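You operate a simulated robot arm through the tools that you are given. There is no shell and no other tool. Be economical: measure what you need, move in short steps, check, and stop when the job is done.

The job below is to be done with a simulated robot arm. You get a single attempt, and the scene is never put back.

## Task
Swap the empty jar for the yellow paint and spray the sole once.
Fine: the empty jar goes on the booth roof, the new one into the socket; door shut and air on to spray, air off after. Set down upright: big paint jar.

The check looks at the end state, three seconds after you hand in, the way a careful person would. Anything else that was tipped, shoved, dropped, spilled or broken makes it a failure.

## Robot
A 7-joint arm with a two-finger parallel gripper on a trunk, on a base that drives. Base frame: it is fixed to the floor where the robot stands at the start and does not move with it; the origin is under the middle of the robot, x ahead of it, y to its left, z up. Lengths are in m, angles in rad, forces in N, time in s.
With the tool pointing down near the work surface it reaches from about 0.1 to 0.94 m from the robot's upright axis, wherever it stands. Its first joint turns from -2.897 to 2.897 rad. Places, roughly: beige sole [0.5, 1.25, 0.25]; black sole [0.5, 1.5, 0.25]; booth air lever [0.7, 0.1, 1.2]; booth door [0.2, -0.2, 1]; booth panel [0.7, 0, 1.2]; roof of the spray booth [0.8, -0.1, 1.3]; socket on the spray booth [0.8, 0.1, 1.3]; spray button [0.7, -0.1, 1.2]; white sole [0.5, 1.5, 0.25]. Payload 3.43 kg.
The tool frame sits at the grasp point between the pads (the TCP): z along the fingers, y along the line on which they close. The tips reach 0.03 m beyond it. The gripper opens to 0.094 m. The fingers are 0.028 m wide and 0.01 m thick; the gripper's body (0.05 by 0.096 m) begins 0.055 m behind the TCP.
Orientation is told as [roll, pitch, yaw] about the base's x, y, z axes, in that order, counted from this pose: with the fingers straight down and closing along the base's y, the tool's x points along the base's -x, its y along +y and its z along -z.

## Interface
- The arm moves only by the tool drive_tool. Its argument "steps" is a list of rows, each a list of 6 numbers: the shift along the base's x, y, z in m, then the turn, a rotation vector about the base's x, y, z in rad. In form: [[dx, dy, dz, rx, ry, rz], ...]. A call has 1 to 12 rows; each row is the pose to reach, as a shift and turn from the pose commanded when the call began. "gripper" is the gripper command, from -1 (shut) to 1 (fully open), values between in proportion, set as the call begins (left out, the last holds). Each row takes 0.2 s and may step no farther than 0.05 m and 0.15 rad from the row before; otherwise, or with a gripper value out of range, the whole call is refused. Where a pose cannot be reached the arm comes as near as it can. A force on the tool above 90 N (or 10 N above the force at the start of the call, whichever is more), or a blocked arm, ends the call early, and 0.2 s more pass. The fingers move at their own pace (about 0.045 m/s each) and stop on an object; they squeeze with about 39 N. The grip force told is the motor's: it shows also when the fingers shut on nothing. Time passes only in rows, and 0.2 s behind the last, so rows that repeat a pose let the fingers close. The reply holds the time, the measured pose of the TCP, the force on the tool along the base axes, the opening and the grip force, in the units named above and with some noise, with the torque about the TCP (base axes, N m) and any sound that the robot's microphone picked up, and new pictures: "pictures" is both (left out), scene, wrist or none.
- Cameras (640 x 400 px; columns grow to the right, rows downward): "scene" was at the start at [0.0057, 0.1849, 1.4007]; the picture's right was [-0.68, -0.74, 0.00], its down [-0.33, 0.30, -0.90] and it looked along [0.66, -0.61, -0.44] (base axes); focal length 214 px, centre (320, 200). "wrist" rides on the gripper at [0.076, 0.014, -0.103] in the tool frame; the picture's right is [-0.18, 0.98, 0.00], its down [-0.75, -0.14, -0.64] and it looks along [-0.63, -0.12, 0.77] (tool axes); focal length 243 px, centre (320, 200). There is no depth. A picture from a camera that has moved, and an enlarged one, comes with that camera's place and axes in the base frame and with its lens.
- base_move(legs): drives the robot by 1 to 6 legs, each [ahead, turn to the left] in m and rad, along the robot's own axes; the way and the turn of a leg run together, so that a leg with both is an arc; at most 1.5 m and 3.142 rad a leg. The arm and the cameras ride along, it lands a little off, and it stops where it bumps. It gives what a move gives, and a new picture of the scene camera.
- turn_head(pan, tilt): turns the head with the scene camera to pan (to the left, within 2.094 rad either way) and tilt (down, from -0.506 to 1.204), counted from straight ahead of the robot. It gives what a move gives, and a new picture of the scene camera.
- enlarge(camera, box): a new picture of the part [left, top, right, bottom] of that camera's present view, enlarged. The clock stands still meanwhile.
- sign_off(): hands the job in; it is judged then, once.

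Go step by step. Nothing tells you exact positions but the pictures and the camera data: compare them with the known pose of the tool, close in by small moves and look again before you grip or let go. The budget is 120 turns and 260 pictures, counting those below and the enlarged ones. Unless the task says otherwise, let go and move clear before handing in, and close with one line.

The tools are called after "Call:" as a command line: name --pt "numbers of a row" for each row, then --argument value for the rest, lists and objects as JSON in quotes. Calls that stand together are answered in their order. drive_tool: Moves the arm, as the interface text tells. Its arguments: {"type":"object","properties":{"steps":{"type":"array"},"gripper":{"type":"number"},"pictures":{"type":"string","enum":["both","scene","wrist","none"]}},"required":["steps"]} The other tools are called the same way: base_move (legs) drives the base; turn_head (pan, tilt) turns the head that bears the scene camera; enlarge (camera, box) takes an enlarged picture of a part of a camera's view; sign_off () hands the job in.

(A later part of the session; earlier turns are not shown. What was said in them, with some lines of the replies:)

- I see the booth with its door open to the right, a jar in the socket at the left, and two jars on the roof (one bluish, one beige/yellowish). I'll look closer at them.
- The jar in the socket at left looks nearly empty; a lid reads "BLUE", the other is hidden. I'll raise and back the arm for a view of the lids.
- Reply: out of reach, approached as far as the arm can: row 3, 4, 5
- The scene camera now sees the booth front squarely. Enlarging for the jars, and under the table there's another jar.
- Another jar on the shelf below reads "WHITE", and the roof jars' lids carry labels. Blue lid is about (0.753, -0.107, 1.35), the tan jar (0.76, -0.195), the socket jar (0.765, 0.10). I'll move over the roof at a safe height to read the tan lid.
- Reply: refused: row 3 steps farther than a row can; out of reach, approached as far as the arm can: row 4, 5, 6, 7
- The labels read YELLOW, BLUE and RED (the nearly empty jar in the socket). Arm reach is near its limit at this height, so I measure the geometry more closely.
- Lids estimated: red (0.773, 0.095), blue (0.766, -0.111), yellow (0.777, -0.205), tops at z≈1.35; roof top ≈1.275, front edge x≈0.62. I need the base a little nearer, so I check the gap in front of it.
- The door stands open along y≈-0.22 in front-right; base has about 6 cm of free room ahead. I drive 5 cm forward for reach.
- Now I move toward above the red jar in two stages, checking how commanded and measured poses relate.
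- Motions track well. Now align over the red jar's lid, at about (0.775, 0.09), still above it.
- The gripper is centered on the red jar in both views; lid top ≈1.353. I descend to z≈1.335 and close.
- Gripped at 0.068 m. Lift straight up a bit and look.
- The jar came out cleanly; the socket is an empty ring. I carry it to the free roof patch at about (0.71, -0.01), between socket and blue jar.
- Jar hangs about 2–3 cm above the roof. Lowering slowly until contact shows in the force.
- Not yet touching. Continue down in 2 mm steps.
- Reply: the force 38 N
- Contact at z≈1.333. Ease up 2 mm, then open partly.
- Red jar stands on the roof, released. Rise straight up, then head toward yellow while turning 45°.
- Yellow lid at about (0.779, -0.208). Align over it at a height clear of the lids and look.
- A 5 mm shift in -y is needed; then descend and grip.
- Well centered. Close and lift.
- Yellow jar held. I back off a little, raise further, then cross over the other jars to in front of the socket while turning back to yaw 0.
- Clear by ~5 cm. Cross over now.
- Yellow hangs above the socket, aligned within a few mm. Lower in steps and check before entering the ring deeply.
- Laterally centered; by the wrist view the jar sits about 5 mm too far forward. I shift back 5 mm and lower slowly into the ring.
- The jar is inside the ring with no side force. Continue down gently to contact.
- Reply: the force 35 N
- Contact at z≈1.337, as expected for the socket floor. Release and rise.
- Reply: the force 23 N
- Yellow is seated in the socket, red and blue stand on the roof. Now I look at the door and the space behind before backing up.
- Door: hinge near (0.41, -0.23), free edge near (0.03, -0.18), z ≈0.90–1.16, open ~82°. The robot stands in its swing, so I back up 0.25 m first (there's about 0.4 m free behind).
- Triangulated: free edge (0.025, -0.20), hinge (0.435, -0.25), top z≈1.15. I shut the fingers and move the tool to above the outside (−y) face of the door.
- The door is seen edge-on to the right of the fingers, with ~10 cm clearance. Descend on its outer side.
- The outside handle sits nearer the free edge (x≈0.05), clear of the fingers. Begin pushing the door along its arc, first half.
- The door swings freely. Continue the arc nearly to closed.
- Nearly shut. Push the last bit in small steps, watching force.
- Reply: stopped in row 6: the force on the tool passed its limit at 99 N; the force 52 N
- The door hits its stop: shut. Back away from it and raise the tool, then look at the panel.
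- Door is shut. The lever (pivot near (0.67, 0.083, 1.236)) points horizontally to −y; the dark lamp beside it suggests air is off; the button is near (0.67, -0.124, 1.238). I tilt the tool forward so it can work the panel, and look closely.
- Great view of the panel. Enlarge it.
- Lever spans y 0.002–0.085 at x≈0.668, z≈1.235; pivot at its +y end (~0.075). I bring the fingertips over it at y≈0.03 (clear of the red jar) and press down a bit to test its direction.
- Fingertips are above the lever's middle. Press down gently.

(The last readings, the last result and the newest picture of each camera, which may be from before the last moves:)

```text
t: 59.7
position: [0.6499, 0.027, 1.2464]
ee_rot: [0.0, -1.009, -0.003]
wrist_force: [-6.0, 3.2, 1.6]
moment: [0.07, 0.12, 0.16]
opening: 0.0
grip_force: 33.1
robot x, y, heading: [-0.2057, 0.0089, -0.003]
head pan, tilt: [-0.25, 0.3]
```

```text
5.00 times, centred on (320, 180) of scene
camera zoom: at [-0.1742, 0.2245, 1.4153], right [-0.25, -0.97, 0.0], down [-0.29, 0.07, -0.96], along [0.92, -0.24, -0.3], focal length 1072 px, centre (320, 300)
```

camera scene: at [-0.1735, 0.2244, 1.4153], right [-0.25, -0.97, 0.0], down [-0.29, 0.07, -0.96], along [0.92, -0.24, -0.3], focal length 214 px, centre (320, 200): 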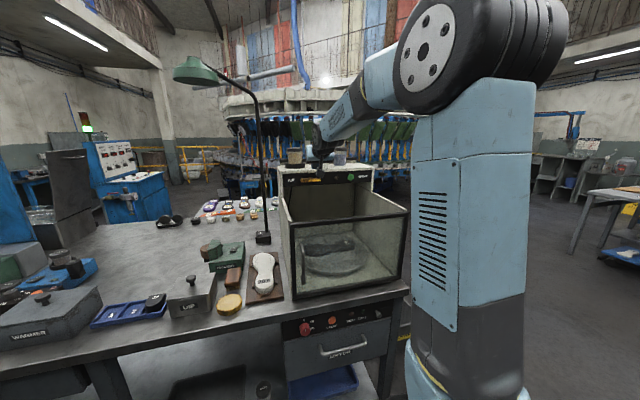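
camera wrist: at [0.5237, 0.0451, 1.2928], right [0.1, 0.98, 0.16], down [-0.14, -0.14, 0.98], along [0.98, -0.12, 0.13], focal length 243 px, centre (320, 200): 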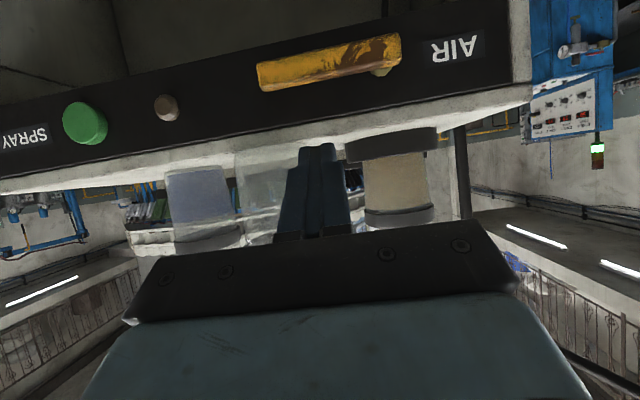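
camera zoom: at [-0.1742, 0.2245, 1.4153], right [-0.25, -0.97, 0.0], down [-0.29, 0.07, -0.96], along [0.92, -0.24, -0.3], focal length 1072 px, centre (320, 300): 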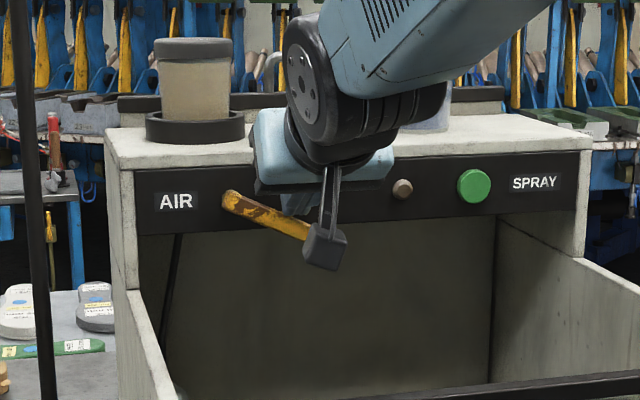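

It turns down easily (~27°). Continue along its arc to vertical.

Call:
drive_tool --pt "-0.002 0.001 -0.007 0 0 0" --pt "-0.003 0.003 -0.013 0 0 0" --pt "-0.003 0.0065 -0.019 0 0 0" --pt "-0.003 0.01 -0.024 0 0 0" --pt "-0.003 0.0145 -0.029 0 0 0" --pt "-0.003 0.019 -0.033 0 0 0" --pt "-0.003 0.0245 -0.036 0 0 0" --pt "-0.003 0.03 -0.039 0 0 0" --pictures "none"

Call:
enlarge --camera "wrist" --box '[150, 0, 500, 200]'

Call:
enlarge --camera "scene" --box '[260, 140, 380, 220]'

```text
t: 61.5
position: [0.6469, 0.0555, 1.207]
ee_rot: [-0.001, -1.01, -0.004]
wrist_force: [-0.1, -0.1, 0.0]
moment: [-0.03, 0.0, 0.02]
opening: 0.0
grip_force: 32.9
robot x, y, heading: [-0.2006, 0.011, -0.004]
head pan, tilt: [-0.25, 0.3]
```

```text
1.83 times, centred on (325, 100) of wrist
camera zoom: at [0.5192, 0.0708, 1.1973], right [0.1, 0.98, 0.16], down [-0.14, -0.14, 0.98], along [0.98, -0.12, 0.12], focal length 444 px, centre (311, 383)
```

zoom: 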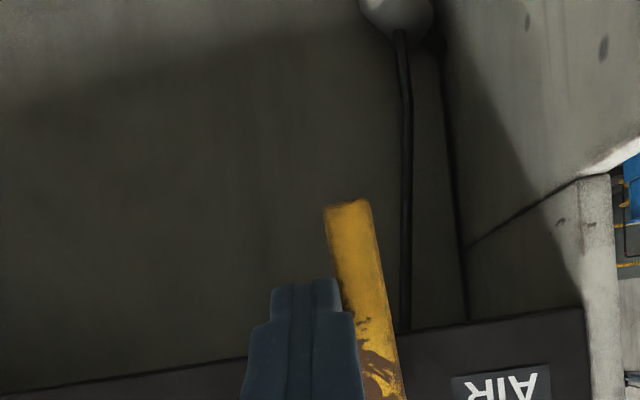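

```text
5.00 times, centred on (320, 180) of scene
camera zoom: at [-0.1736, 0.2243, 1.4153], right [-0.25, -0.97, 0.0], down [-0.29, 0.07, -0.96], along [0.92, -0.24, -0.3], focal length 1072 px, centre (320, 300)
```

zoom: 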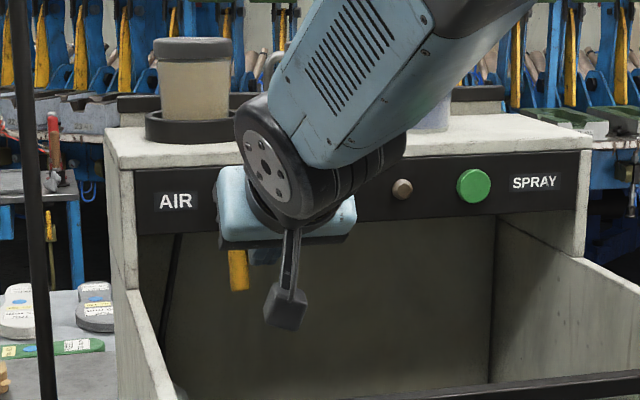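

The lever is nearly vertical. Nudge further +y to find its stop.

Call:
drive_tool --pt "0 0.004 -0.002 0 0 0" --pt "0 0.008 -0.002 0 0 0" --pt "0 0.012 -0.002 0 0 0" --pt "0 0.015 -0.001 0 0 0" --pictures "none"

Call:
enlarge --camera "wrist" --box '[150, 0, 500, 200]'

```text
t: 62.5
position: [0.647, 0.0603, 1.2043]
ee_rot: [0.001, -1.007, -0.017]
wrist_force: [-7.5, -62.6, -0.1]
moment: [0.0, 0.02, -1.42]
opening: 0.0001
grip_force: 33.1
robot x, y, heading: [-0.2039, 0.0122, -0.008]
head pan, tilt: [-0.25, 0.3]
```

```text
1.83 times, centred on (325, 100) of wrist
camera zoom: at [0.52, 0.077, 1.1961], right [0.11, 0.98, 0.16], down [-0.14, -0.14, 0.98], along [0.98, -0.13, 0.12], focal length 444 px, centre (311, 383)
```

zoom: 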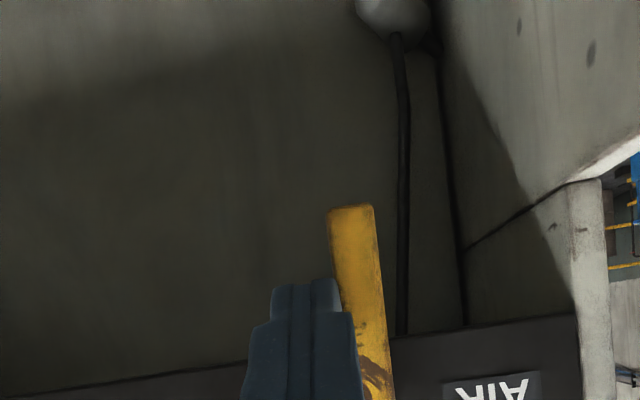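

Firm stop at vertical: air is on. Leave the lever and move in front of the green button.

Call:
drive_tool --pt "0 -0.02 0 0 0 0" --pt "-0.02 -0.045 0 0 0 0" --pt "-0.047 -0.075 0.01 0 0 0" --pt "-0.047 -0.115 0.02 0 0 0" --pt "-0.047 -0.155 0.03 0 0 0" --pt "-0.047 -0.195 0.035 0 0 0" --pt "-0.047 -0.2 0.035 0 0 0" --pt "-0.047 -0.2 0.035 0 0 0"

Call:
enlarge --camera "scene" --box '[260, 140, 380, 220]'

Call:
enlarge --camera "wrist" --box '[170, 0, 520, 200]'

```text
t: 64.3
position: [0.6004, -0.1287, 1.2451]
ee_rot: [0.0, -1.009, -0.003]
wrist_force: [-0.3, 0.9, -0.4]
moment: [0.01, 0.01, -0.01]
opening: 0.0002
grip_force: 32.9
robot x, y, heading: [-0.2034, 0.0145, -0.007]
head pan, tilt: [-0.25, 0.3]
camera scene: at [-0.1738, 0.2244, 1.4153], right [-0.25, -0.97, 0.0], down [-0.29, 0.07, -0.96], along [0.92, -0.24, -0.3], focal length 214 px, centre (320, 200)
camera wrist: at [0.4729, -0.1134, 1.2339], right [0.1, 0.98, 0.16], down [-0.14, -0.14, 0.98], along [0.98, -0.12, 0.13], focal length 243 px, centre (320, 200)
```

scene: 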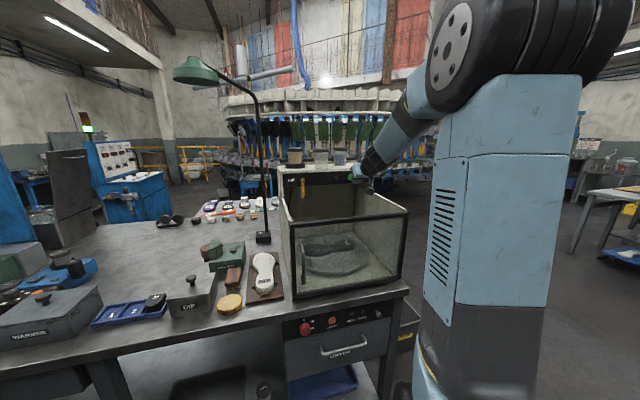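
wrist: 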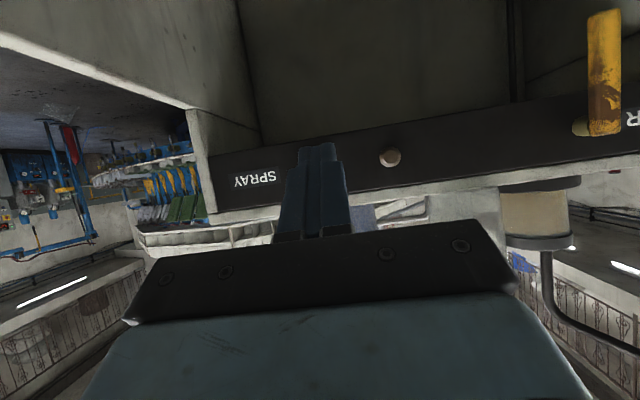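

```text
5.00 times, centred on (320, 180) of scene
camera zoom: at [-0.1738, 0.2244, 1.4153], right [-0.25, -0.97, 0.0], down [-0.29, 0.07, -0.96], along [0.92, -0.24, -0.3], focal length 1072 px, centre (320, 300)
```

zoom: 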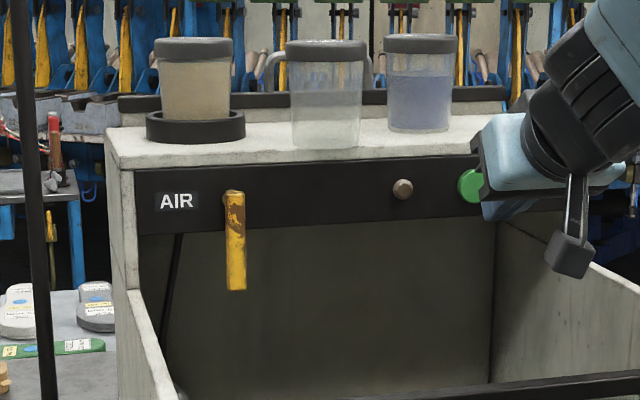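

```text
1.83 times, centred on (345, 100) of wrist
camera zoom: at [0.4729, -0.1134, 1.2339], right [0.1, 0.98, 0.16], down [-0.14, -0.14, 0.98], along [0.98, -0.12, 0.13], focal length 444 px, centre (274, 383)
```

zoom: 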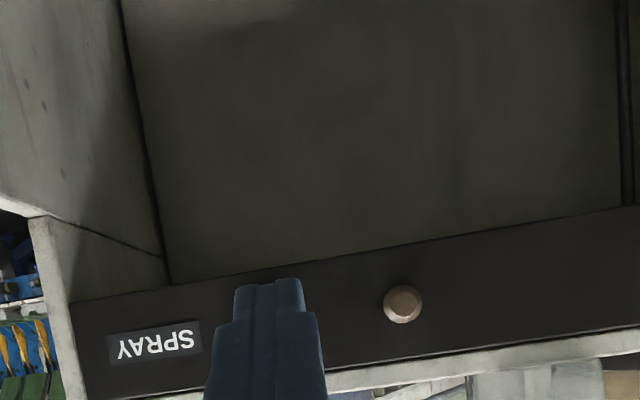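

Lever stands vertical, and the fingertips are right in front of the button. One press: in to contact plus some mm, then straight out.

Call:
drive_tool --pt "0.025 -0.001 -0.005 0 0 0" --pt "0.036 -0.001 -0.005 0 0 0" --pt "0.044 -0.001 -0.005 0 0 0" --pt "0.05 -0.001 -0.005 0 0 0" --pt "0.054 -0.001 -0.005 0 0 0" --pictures "wrist"

```text
t: 65.5
position: [0.6537, -0.1293, 1.2358]
ee_rot: [-0.001, -1.009, -0.001]
wrist_force: [-0.1, 0.3, -0.2]
moment: [0.01, -0.01, 0.02]
opening: 0.0002
grip_force: 33.1
robot x, y, heading: [-0.2049, 0.0133, -0.006]
head pan, tilt: [-0.25, 0.3]
camera wrist: at [0.5269, -0.1138, 1.2261], right [0.1, 0.98, 0.16], down [-0.14, -0.14, 0.98], along [0.98, -0.12, 0.13], focal length 243 px, centre (320, 200)
```

wrist: 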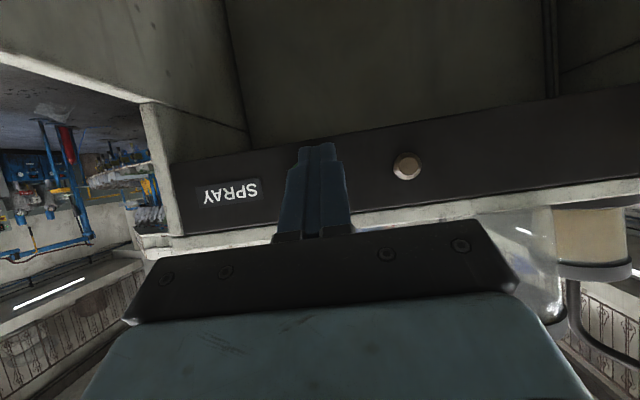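

No contact yet; continue inward in 3 mm steps.

Call:
drive_tool --pt "0.003 0 0 0 0 0" --pt "0.006 0 0 0 0 0" --pt "0.009 0 0 0 0 0" --pictures "none"

Call:
enlarge --camera "scene" --box '[310, 150, 400, 210]'

```text
t: 66.3
position: [0.6617, -0.1293, 1.2354]
ee_rot: [0.001, -1.01, -0.003]
wrist_force: [-21.0, 1.5, -2.3]
moment: [-0.19, 0.16, 0.08]
opening: 0.0
grip_force: 32.7
robot x, y, heading: [-0.2055, 0.0088, -0.009]
head pan, tilt: [-0.25, 0.3]
heard: click
```

```text
6.67 times, centred on (355, 180) of scene
camera zoom: at [-0.175, 0.2244, 1.4153], right [-0.25, -0.97, 0.0], down [-0.29, 0.07, -0.96], along [0.92, -0.24, -0.3], focal length 1430 px, centre (87, 333)
```

zoom: 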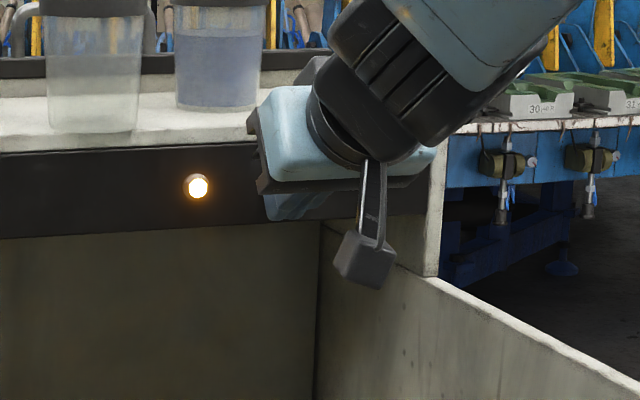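

A click and the lamp lit: it's spraying. Release the button straight back.

Call:
drive_tool --pt "-0.02 0 0 0 0 0" --pt "-0.05 0 0 0 0 0" --pt "-0.062 0 0 0 0 0"

Call:
enlarge --camera "scene" --box '[270, 150, 420, 290]'

```text
t: 67.1
position: [0.6025, -0.1318, 1.2359]
ee_rot: [0.0, -1.008, -0.004]
wrist_force: [-0.1, 0.3, 0.5]
moment: [0.01, 0.02, 0.03]
opening: 0.0
grip_force: 33.2
robot x, y, heading: [-0.2031, 0.0135, -0.004]
head pan, tilt: [-0.25, 0.3]
camera scene: at [-0.1733, 0.2243, 1.4153], right [-0.25, -0.97, 0.0], down [-0.29, 0.07, -0.96], along [0.92, -0.24, -0.3], focal length 214 px, centre (320, 200)
camera wrist: at [0.4753, -0.1162, 1.2259], right [0.1, 0.98, 0.16], down [-0.14, -0.14, 0.98], along [0.98, -0.12, 0.13], focal length 243 px, centre (320, 200)
```

scene: 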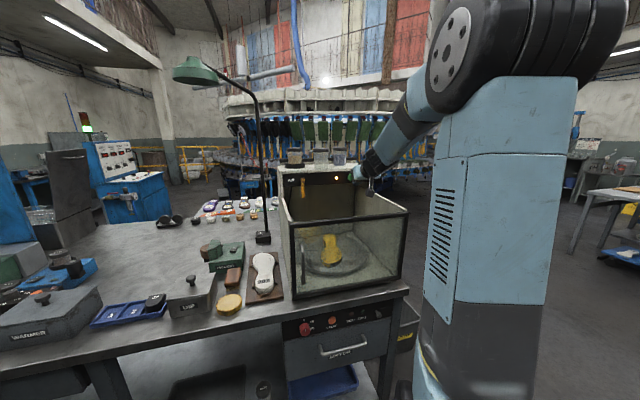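
wrist: 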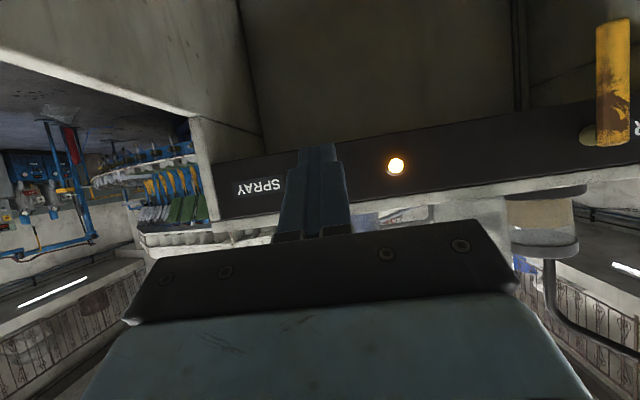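

```text
2.86 times, centred on (345, 220) of scene
camera zoom: at [-0.1733, 0.2243, 1.4153], right [-0.25, -0.97, 0.0], down [-0.29, 0.07, -0.96], along [0.92, -0.24, -0.3], focal length 613 px, centre (249, 143)
```

zoom: 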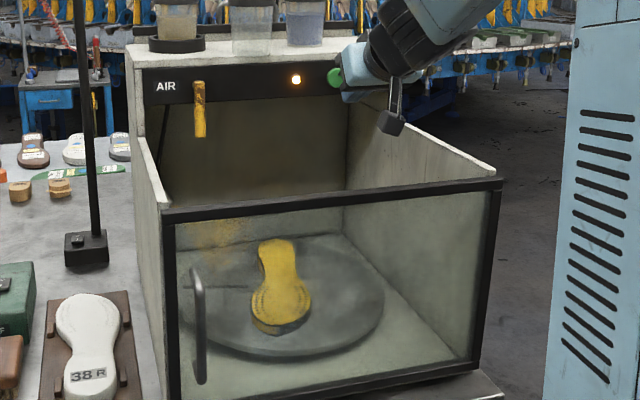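

The sole is yellow and the turntable is turning; the lamp is still lit. I wait for the cycle to end before touching the air lever.

Call:
drive_tool --pt "0 0 0 0 0 0" --pt "0 0 0 0 0 0" --pt "0 0 0 0 0 0" --pt "0 0 0 0 0 0" --pt "0 0 0 0 0 0" --pt "0 0 0 0 0 0" --pt "0 0 0 0 0 0" --pt "0 0 0 0 0 0" --pt "0 0 0 0 0 0" --pt "0 0 0 0 0 0" --pt "0 0 0 0 0 0" --pt "0 0 0 0 0 0" --pictures "none"

Call:
enlarge --camera "scene" --box '[270, 150, 420, 290]'

```text
t: 69.7
position: [0.6025, -0.1314, 1.2356]
ee_rot: [-0.002, -1.008, -0.003]
wrist_force: [-0.7, 0.6, -0.4]
moment: [-0.01, 0.06, -0.02]
opening: 0.0
grip_force: 33.3
robot x, y, heading: [-0.2034, 0.0117, -0.006]
head pan, tilt: [-0.25, 0.3]
```

```text
2.86 times, centred on (345, 220) of scene
camera zoom: at [-0.1737, 0.2243, 1.4153], right [-0.25, -0.97, 0.0], down [-0.29, 0.07, -0.96], along [0.92, -0.24, -0.3], focal length 613 px, centre (249, 143)
```

zoom: 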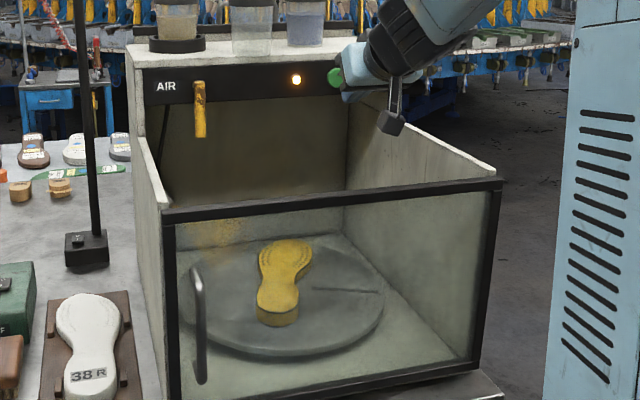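

Still lit and turned roughly half a turn; wait more.

Call:
drive_tool --pt "0 0 0 0 0 0" --pt "0 0 0 0 0 0" --pt "0 0 0 0 0 0" --pt "0 0 0 0 0 0" --pt "0 0 0 0 0 0" --pt "0 0 0 0 0 0" --pt "0 0 0 0 0 0" --pt "0 0 0 0 0 0" --pt "0 0 0 0 0 0" --pt "0 0 0 0 0 0" --pt "0 0 0 0 0 0" --pt "0 0 0 0 0 0" --pictures "none"

Call:
drive_tool --pt "0 0 0 0 0 0" --pt "0 0 0 0 0 0" --pt "0 0 0 0 0 0" --pt "0 0 0 0 0 0" --pt "0 0 0 0 0 0" --pt "0 0 0 0 0 0" --pictures "none"

Call:
enlarge --camera "scene" --box '[270, 150, 420, 290]'

```text
t: 72.3
position: [0.6031, -0.1316, 1.2355]
ee_rot: [0.001, -1.008, -0.002]
wrist_force: [-0.2, -0.7, 0.2]
moment: [-0.01, 0.03, 0.0]
opening: 0.0001
grip_force: 32.9
robot x, y, heading: [-0.2027, 0.0103, -0.003]
head pan, tilt: [-0.25, 0.3]
```

```text
t: 73.7
position: [0.6032, -0.1314, 1.2362]
ee_rot: [0.0, -1.008, -0.002]
wrist_force: [0.5, 0.1, -1.2]
moment: [-0.02, -0.01, -0.03]
opening: 0.0
grip_force: 32.9
robot x, y, heading: [-0.206, 0.0119, -0.002]
head pan, tilt: [-0.25, 0.3]
```

```text
2.86 times, centred on (345, 220) of scene
camera zoom: at [-0.1736, 0.2243, 1.4153], right [-0.25, -0.97, 0.0], down [-0.29, 0.07, -0.96], along [0.92, -0.24, -0.3], focal length 613 px, centre (249, 143)
```

zoom: 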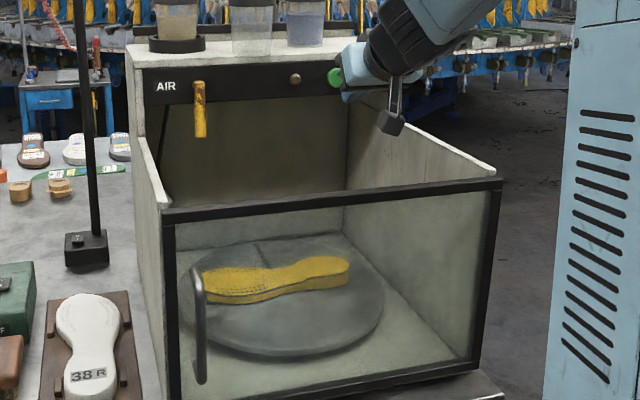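

The cycle ended: lamp off, sole yellow. Now to turn air off: open the gripper and bring it so the lever is between the fingers, then swing it back with the left finger.

Call:
drive_tool --pt "-0.01 0.04 -0.01 0 0 0" --pt "-0.02 0.08 -0.02 0 0 0" --pt "-0.02 0.12 -0.03 0 0 0" --pt "-0.02 0.16 -0.039 0 0 0" --pt "-0.02 0.182 -0.039 0 0 0" --pt "-0.02 0.182 -0.039 0 0 0" --gripper 1

Call:
enlarge --camera "scene" --box '[260, 150, 380, 230]'

```text
t: 75.1
position: [0.5792, 0.0537, 1.1922]
ee_rot: [0.26, -0.965, -0.306]
wrist_force: [-0.1, -0.3, 0.2]
moment: [0.05, 0.03, 0.0]
opening: 0.094
grip_force: 0.1
out of reach, approached as far as the arm can: row 4, 5
robot x, y, heading: [-0.2029, 0.012, -0.001]
head pan, tilt: [-0.25, 0.3]
camera scene: at [-0.1737, 0.2242, 1.4153], right [-0.25, -0.97, 0.0], down [-0.29, 0.07, -0.96], along [0.92, -0.24, -0.3], focal length 214 px, centre (320, 200)
camera wrist: at [0.4529, 0.0802, 1.1885], right [0.19, 0.94, 0.29], down [-0.14, -0.27, 0.95], along [0.97, -0.22, 0.08], focal length 243 px, centre (320, 200)
```

scene: 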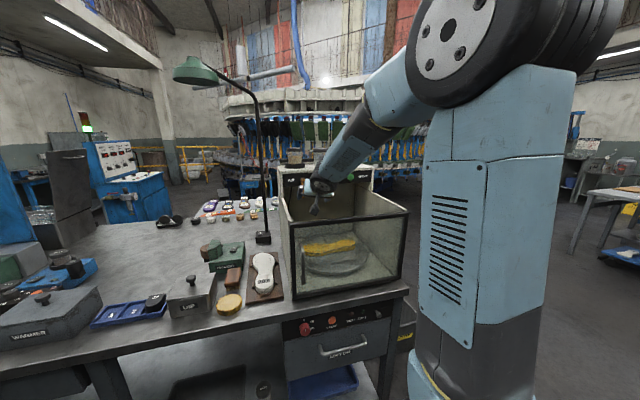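
wrist: 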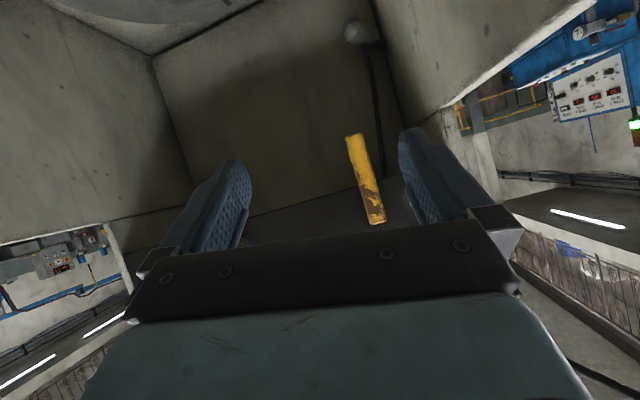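

```text
5.00 times, centred on (320, 190) of scene
camera zoom: at [-0.1737, 0.2242, 1.4153], right [-0.25, -0.97, 0.0], down [-0.29, 0.07, -0.96], along [0.92, -0.24, -0.3], focal length 1072 px, centre (320, 250)
```

zoom: 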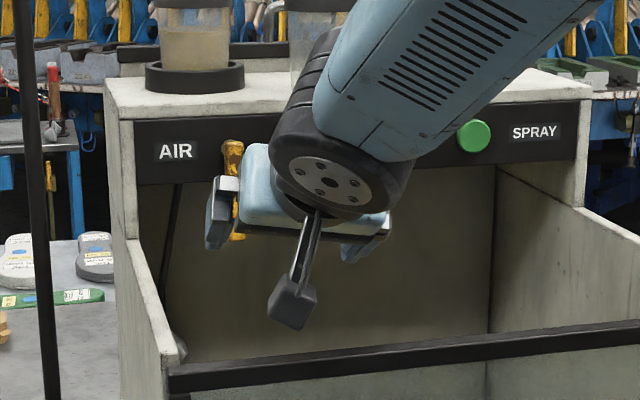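

The pose was at the arm's limit, so the tool rolled by ~0.17 rad about its axis; the lever is nevertheless between the fingers. I move forward while undoing the roll.

Call:
drive_tool --pt "0.02 -0.002 0.003 0 0 0" --pt "0.04 -0.004 0.005 -0.072 0 0.048" --pt "0.055 -0.004 0.005 -0.144 0 0.095" --pt "0.055 -0.004 0.005 -0.144 0 0.095"

Call:
enlarge --camera "scene" --box '[260, 150, 380, 230]'

```text
t: 76.1
position: [0.6342, 0.0495, 1.2018]
ee_rot: [-0.265, -0.986, 0.314]
wrist_force: [0.8, 0.4, 0.4]
moment: [-0.03, -0.01, 0.01]
opening: 0.0942
grip_force: 0.0
robot x, y, heading: [-0.2023, 0.0124, -0.007]
head pan, tilt: [-0.25, 0.3]
camera scene: at [-0.1736, 0.2244, 1.4153], right [-0.25, -0.97, 0.0], down [-0.29, 0.07, -0.96], along [0.92, -0.24, -0.3], focal length 214 px, centre (320, 200)
camera wrist: at [0.5068, 0.0503, 1.191], right [0.01, 1.0, 0.01], down [-0.14, -0.01, 0.99], along [0.99, -0.01, 0.13], focal length 243 px, centre (320, 200)
```

scene: 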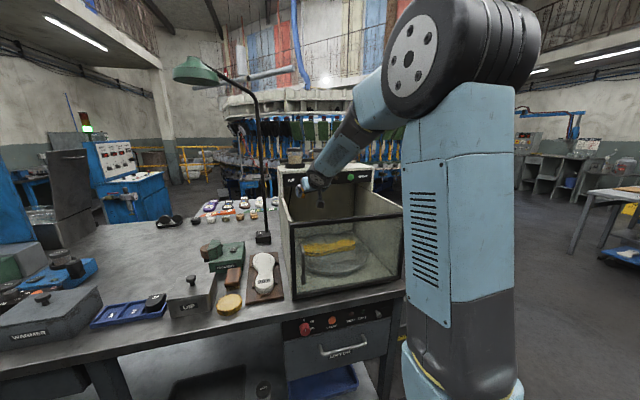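
wrist: 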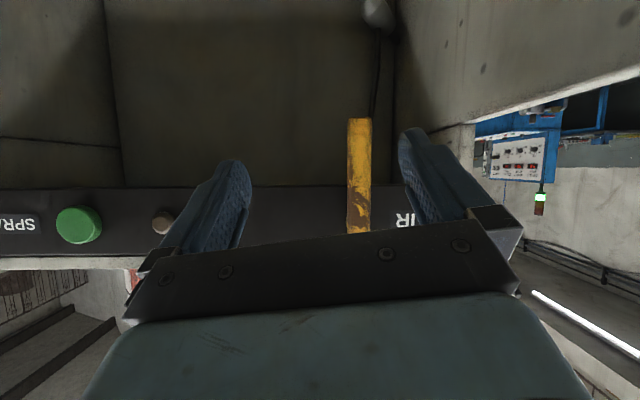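

```text
5.00 times, centred on (320, 190) of scene
camera zoom: at [-0.1736, 0.2244, 1.4153], right [-0.25, -0.97, 0.0], down [-0.29, 0.07, -0.96], along [0.92, -0.24, -0.3], focal length 1072 px, centre (320, 250)
```

zoom: 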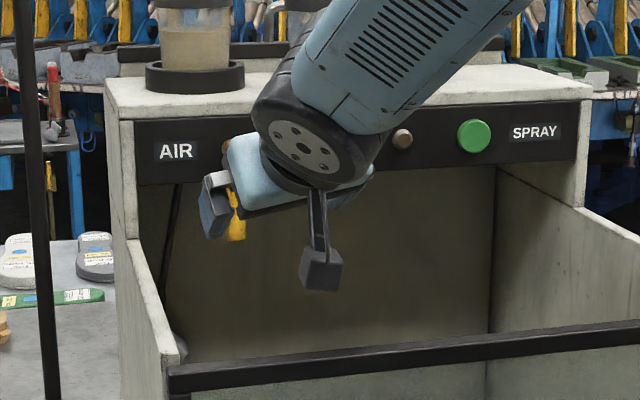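

The roll flipped the other way, which actually suits the motion. The lever is between the fingers; I advance and sweep it toward −y/up with the left finger.

Call:
drive_tool --pt "0.009 -0.003 0.001 0 0 0" --pt "0.018 -0.006 0.002 0 0 0" --pt "0.018 -0.0125 0.003 0 0 0" --pt "0.018 -0.0185 0.0015 0 0 0" --pt "0.018 -0.024 0 0 0 0" --pt "0.018 -0.03 0.0005 0 0 0" --pt "0.018 -0.0365 0.001 0 0 0" --pt "0.018 -0.044 0.0025 0 0 0" --pt "0.018 -0.0505 0.005 0 0 0"

Call:
enlarge --camera "wrist" --box '[150, 60, 500, 260]'

```text
t: 78.1
position: [0.6559, -0.0039, 1.2063]
ee_rot: [-0.263, -0.985, 0.314]
wrist_force: [-0.1, 0.1, 0.0]
moment: [-0.04, 0.0, -0.03]
opening: 0.0939
grip_force: 0.1
robot x, y, heading: [-0.2044, 0.0121, -0.006]
head pan, tilt: [-0.25, 0.3]
camera scene: at [-0.1735, 0.2245, 1.4153], right [-0.25, -0.97, 0.0], down [-0.29, 0.07, -0.96], along [0.92, -0.24, -0.3], focal length 214 px, centre (320, 200)
camera wrist: at [0.5261, -0.0019, 1.1954], right [0.01, 1.0, 0.01], down [-0.13, -0.01, 0.99], along [0.99, -0.01, 0.13], focal length 243 px, centre (320, 200)
```

scene: 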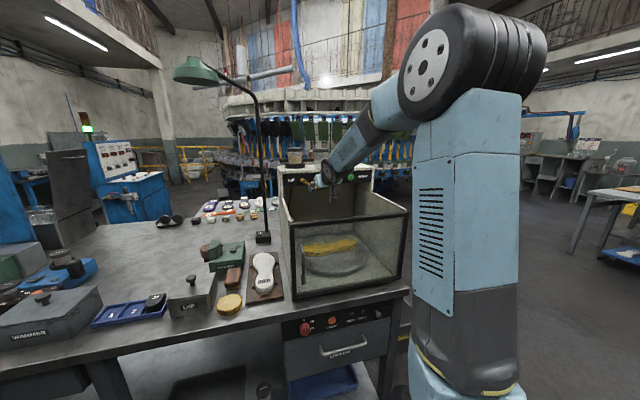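
wrist: 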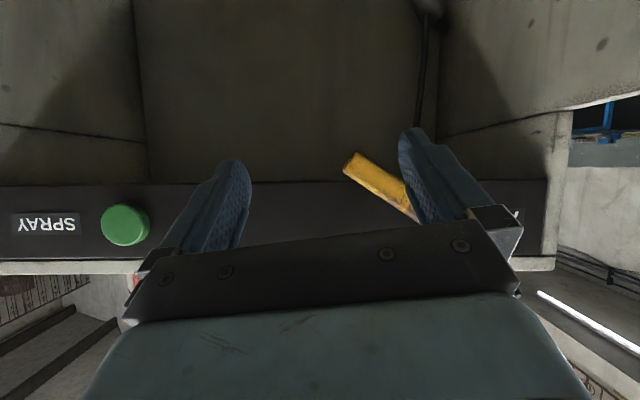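

```text
1.83 times, centred on (325, 160) of wrist
camera zoom: at [0.5261, -0.0019, 1.1954], right [0.01, 1.0, 0.01], down [-0.13, -0.01, 0.99], along [0.99, -0.01, 0.13], focal length 444 px, centre (311, 273)
```

zoom: 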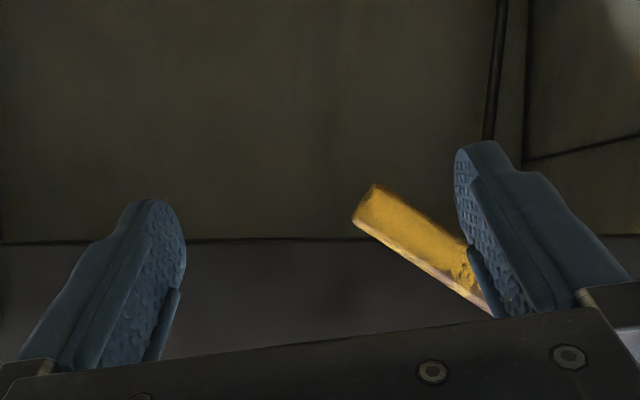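

The lever is now ~35° below horizontal and stays put. Raise the left finger under it, shifting slightly +y so the right finger clears the lamp.

Call:
drive_tool --pt "-0.002 0.003 0.004 0 0 0" --pt "-0.002 0.005 0.009 0 0 0" --pt "-0.002 0.006 0.014 0 0 0" --pt "-0.002 0.006 0.018 0 0 0" --pt "-0.002 0.006 0.022 0 0 0"

Call:
enlarge --camera "wrist" --box '[150, 60, 500, 260]'

```text
t: 79.3
position: [0.6523, 0.0024, 1.23]
ee_rot: [-0.263, -0.987, 0.314]
wrist_force: [-0.3, -1.0, -1.4]
moment: [-0.04, 0.01, 0.03]
opening: 0.0937
grip_force: 0.1
robot x, y, heading: [-0.1997, 0.0124, -0.002]
head pan, tilt: [-0.25, 0.3]
camera scene: at [-0.1736, 0.2243, 1.4153], right [-0.25, -0.97, 0.0], down [-0.29, 0.07, -0.96], along [0.92, -0.24, -0.3], focal length 214 px, centre (320, 200)
camera wrist: at [0.5239, 0.0051, 1.2181], right [0.01, 1.0, 0.01], down [-0.14, -0.01, 0.99], along [0.99, -0.01, 0.14], focal length 243 px, centre (320, 200)
```

scene: 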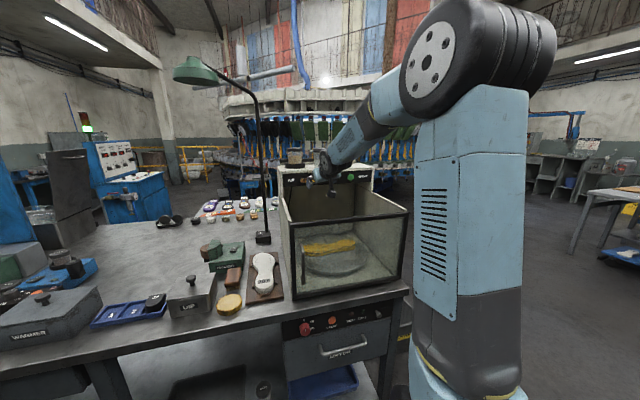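
wrist: 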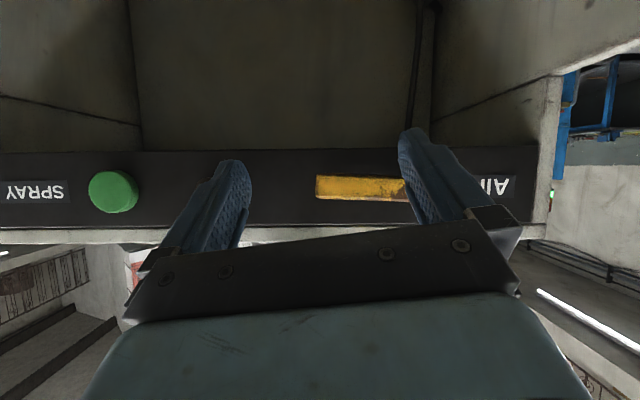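

```text
1.83 times, centred on (325, 160) of wrist
camera zoom: at [0.5239, 0.0051, 1.2181], right [0.01, 1.0, 0.01], down [-0.14, -0.01, 0.99], along [0.99, -0.01, 0.14], focal length 444 px, centre (311, 273)
```

zoom: 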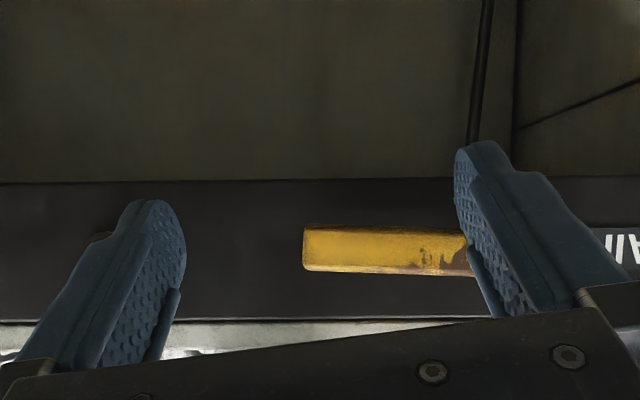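

Nearly horizontal. Push up gently to the stop.

Call:
drive_tool --pt "0 0 0.002 0 0 0" --pt "0 0 0.004 0 0 0" --pt "0 0 0.006 0 0 0" --pt "0 0 0.008 0 0 0" --pictures "none"

Call:
enlarge --camera "wrist" --box '[150, 60, 500, 260]'

```text
t: 80.3
position: [0.6516, 0.0032, 1.23]
ee_rot: [-0.259, -0.976, 0.311]
wrist_force: [-20.9, -1.7, -48.5]
moment: [-2.72, 1.03, 0.36]
opening: 0.0941
grip_force: 0.0
robot x, y, heading: [-0.2049, 0.0104, -0.006]
head pan, tilt: [-0.25, 0.3]
```

```text
1.83 times, centred on (325, 160) of wrist
camera zoom: at [0.524, 0.0049, 1.2217], right [0.01, 1.0, 0.01], down [-0.12, -0.01, 0.99], along [0.99, -0.01, 0.12], focal length 444 px, centre (311, 273)
```

zoom: 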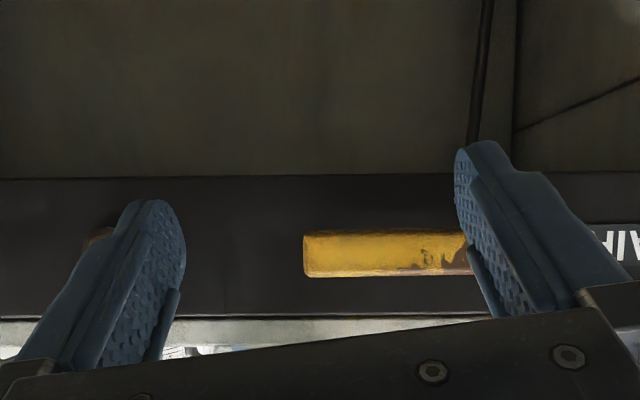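

Lever is at its horizontal stop: air off. Lower off it, withdraw, and rise clear.

Call:
drive_tool --pt "0 0 -0.01 0 0 0" --pt "0 0 -0.018 0 0 0" --pt "-0.025 -0.003 -0.018 0 0 0" --pt "-0.06 -0.01 -0.005 0 0 0" --pt "-0.1 -0.02 0.02 0 0 0" --pt "-0.13 -0.03 0.055 0 0 0" --pt "-0.16 -0.04 0.09 0 0 0" --pt "-0.19 -0.05 0.12 0 0 0" --pt "-0.22 -0.06 0.14 0 0 0"

Call:
enlarge --camera "scene" --box '[260, 140, 420, 290]'

```text
t: 82.3
position: [0.4301, -0.055, 1.3786]
ee_rot: [-0.264, -0.986, 0.313]
wrist_force: [0.9, 0.2, 0.0]
moment: [-0.01, 0.02, 0.02]
opening: 0.0939
grip_force: 0.0
robot x, y, heading: [-0.2023, 0.0096, -0.006]
head pan, tilt: [-0.25, 0.3]
camera scene: at [-0.1733, 0.2245, 1.4153], right [-0.25, -0.97, 0.0], down [-0.29, 0.07, -0.96], along [0.92, -0.24, -0.3], focal length 214 px, centre (320, 200)
camera wrist: at [0.3031, -0.0538, 1.3679], right [0.01, 1.0, 0.01], down [-0.13, -0.01, 0.99], along [0.99, -0.01, 0.13], focal length 243 px, centre (320, 200)
```

scene: 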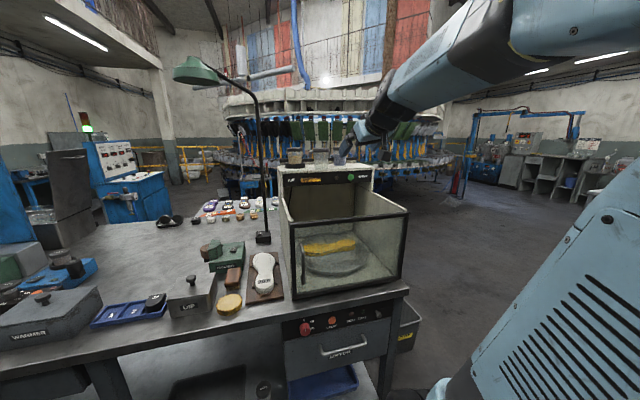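
wrist: 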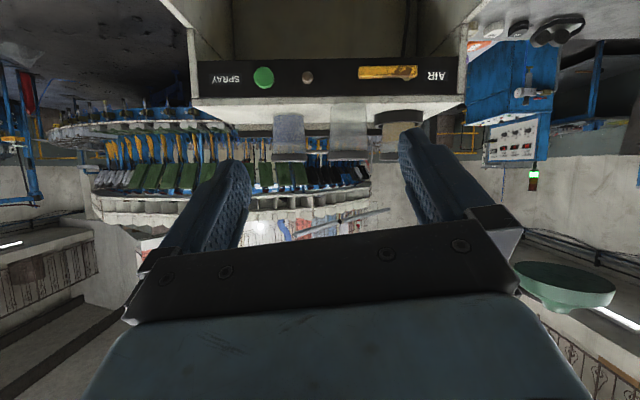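

```text
2.67 times, centred on (340, 215) of scene
camera zoom: at [-0.1733, 0.2245, 1.4153], right [-0.25, -0.97, 0.0], down [-0.29, 0.07, -0.96], along [0.92, -0.24, -0.3], focal length 572 px, centre (267, 160)
```

zoom: 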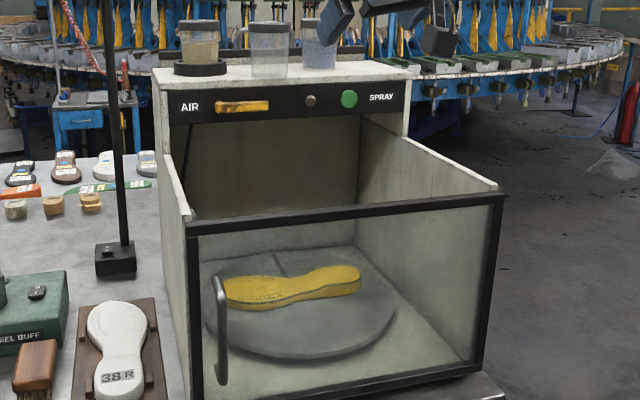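

Everything looks as asked: yellow jar in the socket, red jar upright on the roof, sole yellow, door shut, air lever off, tool clear. Handing in.

Call:
sign_off

```text
The job is handed in.
```

The job is handed in: the yellow jar is in the socket and the empty red jar stands upright on the booth roof. The sole was sprayed once and is yellow, with the door shut and the air off again.
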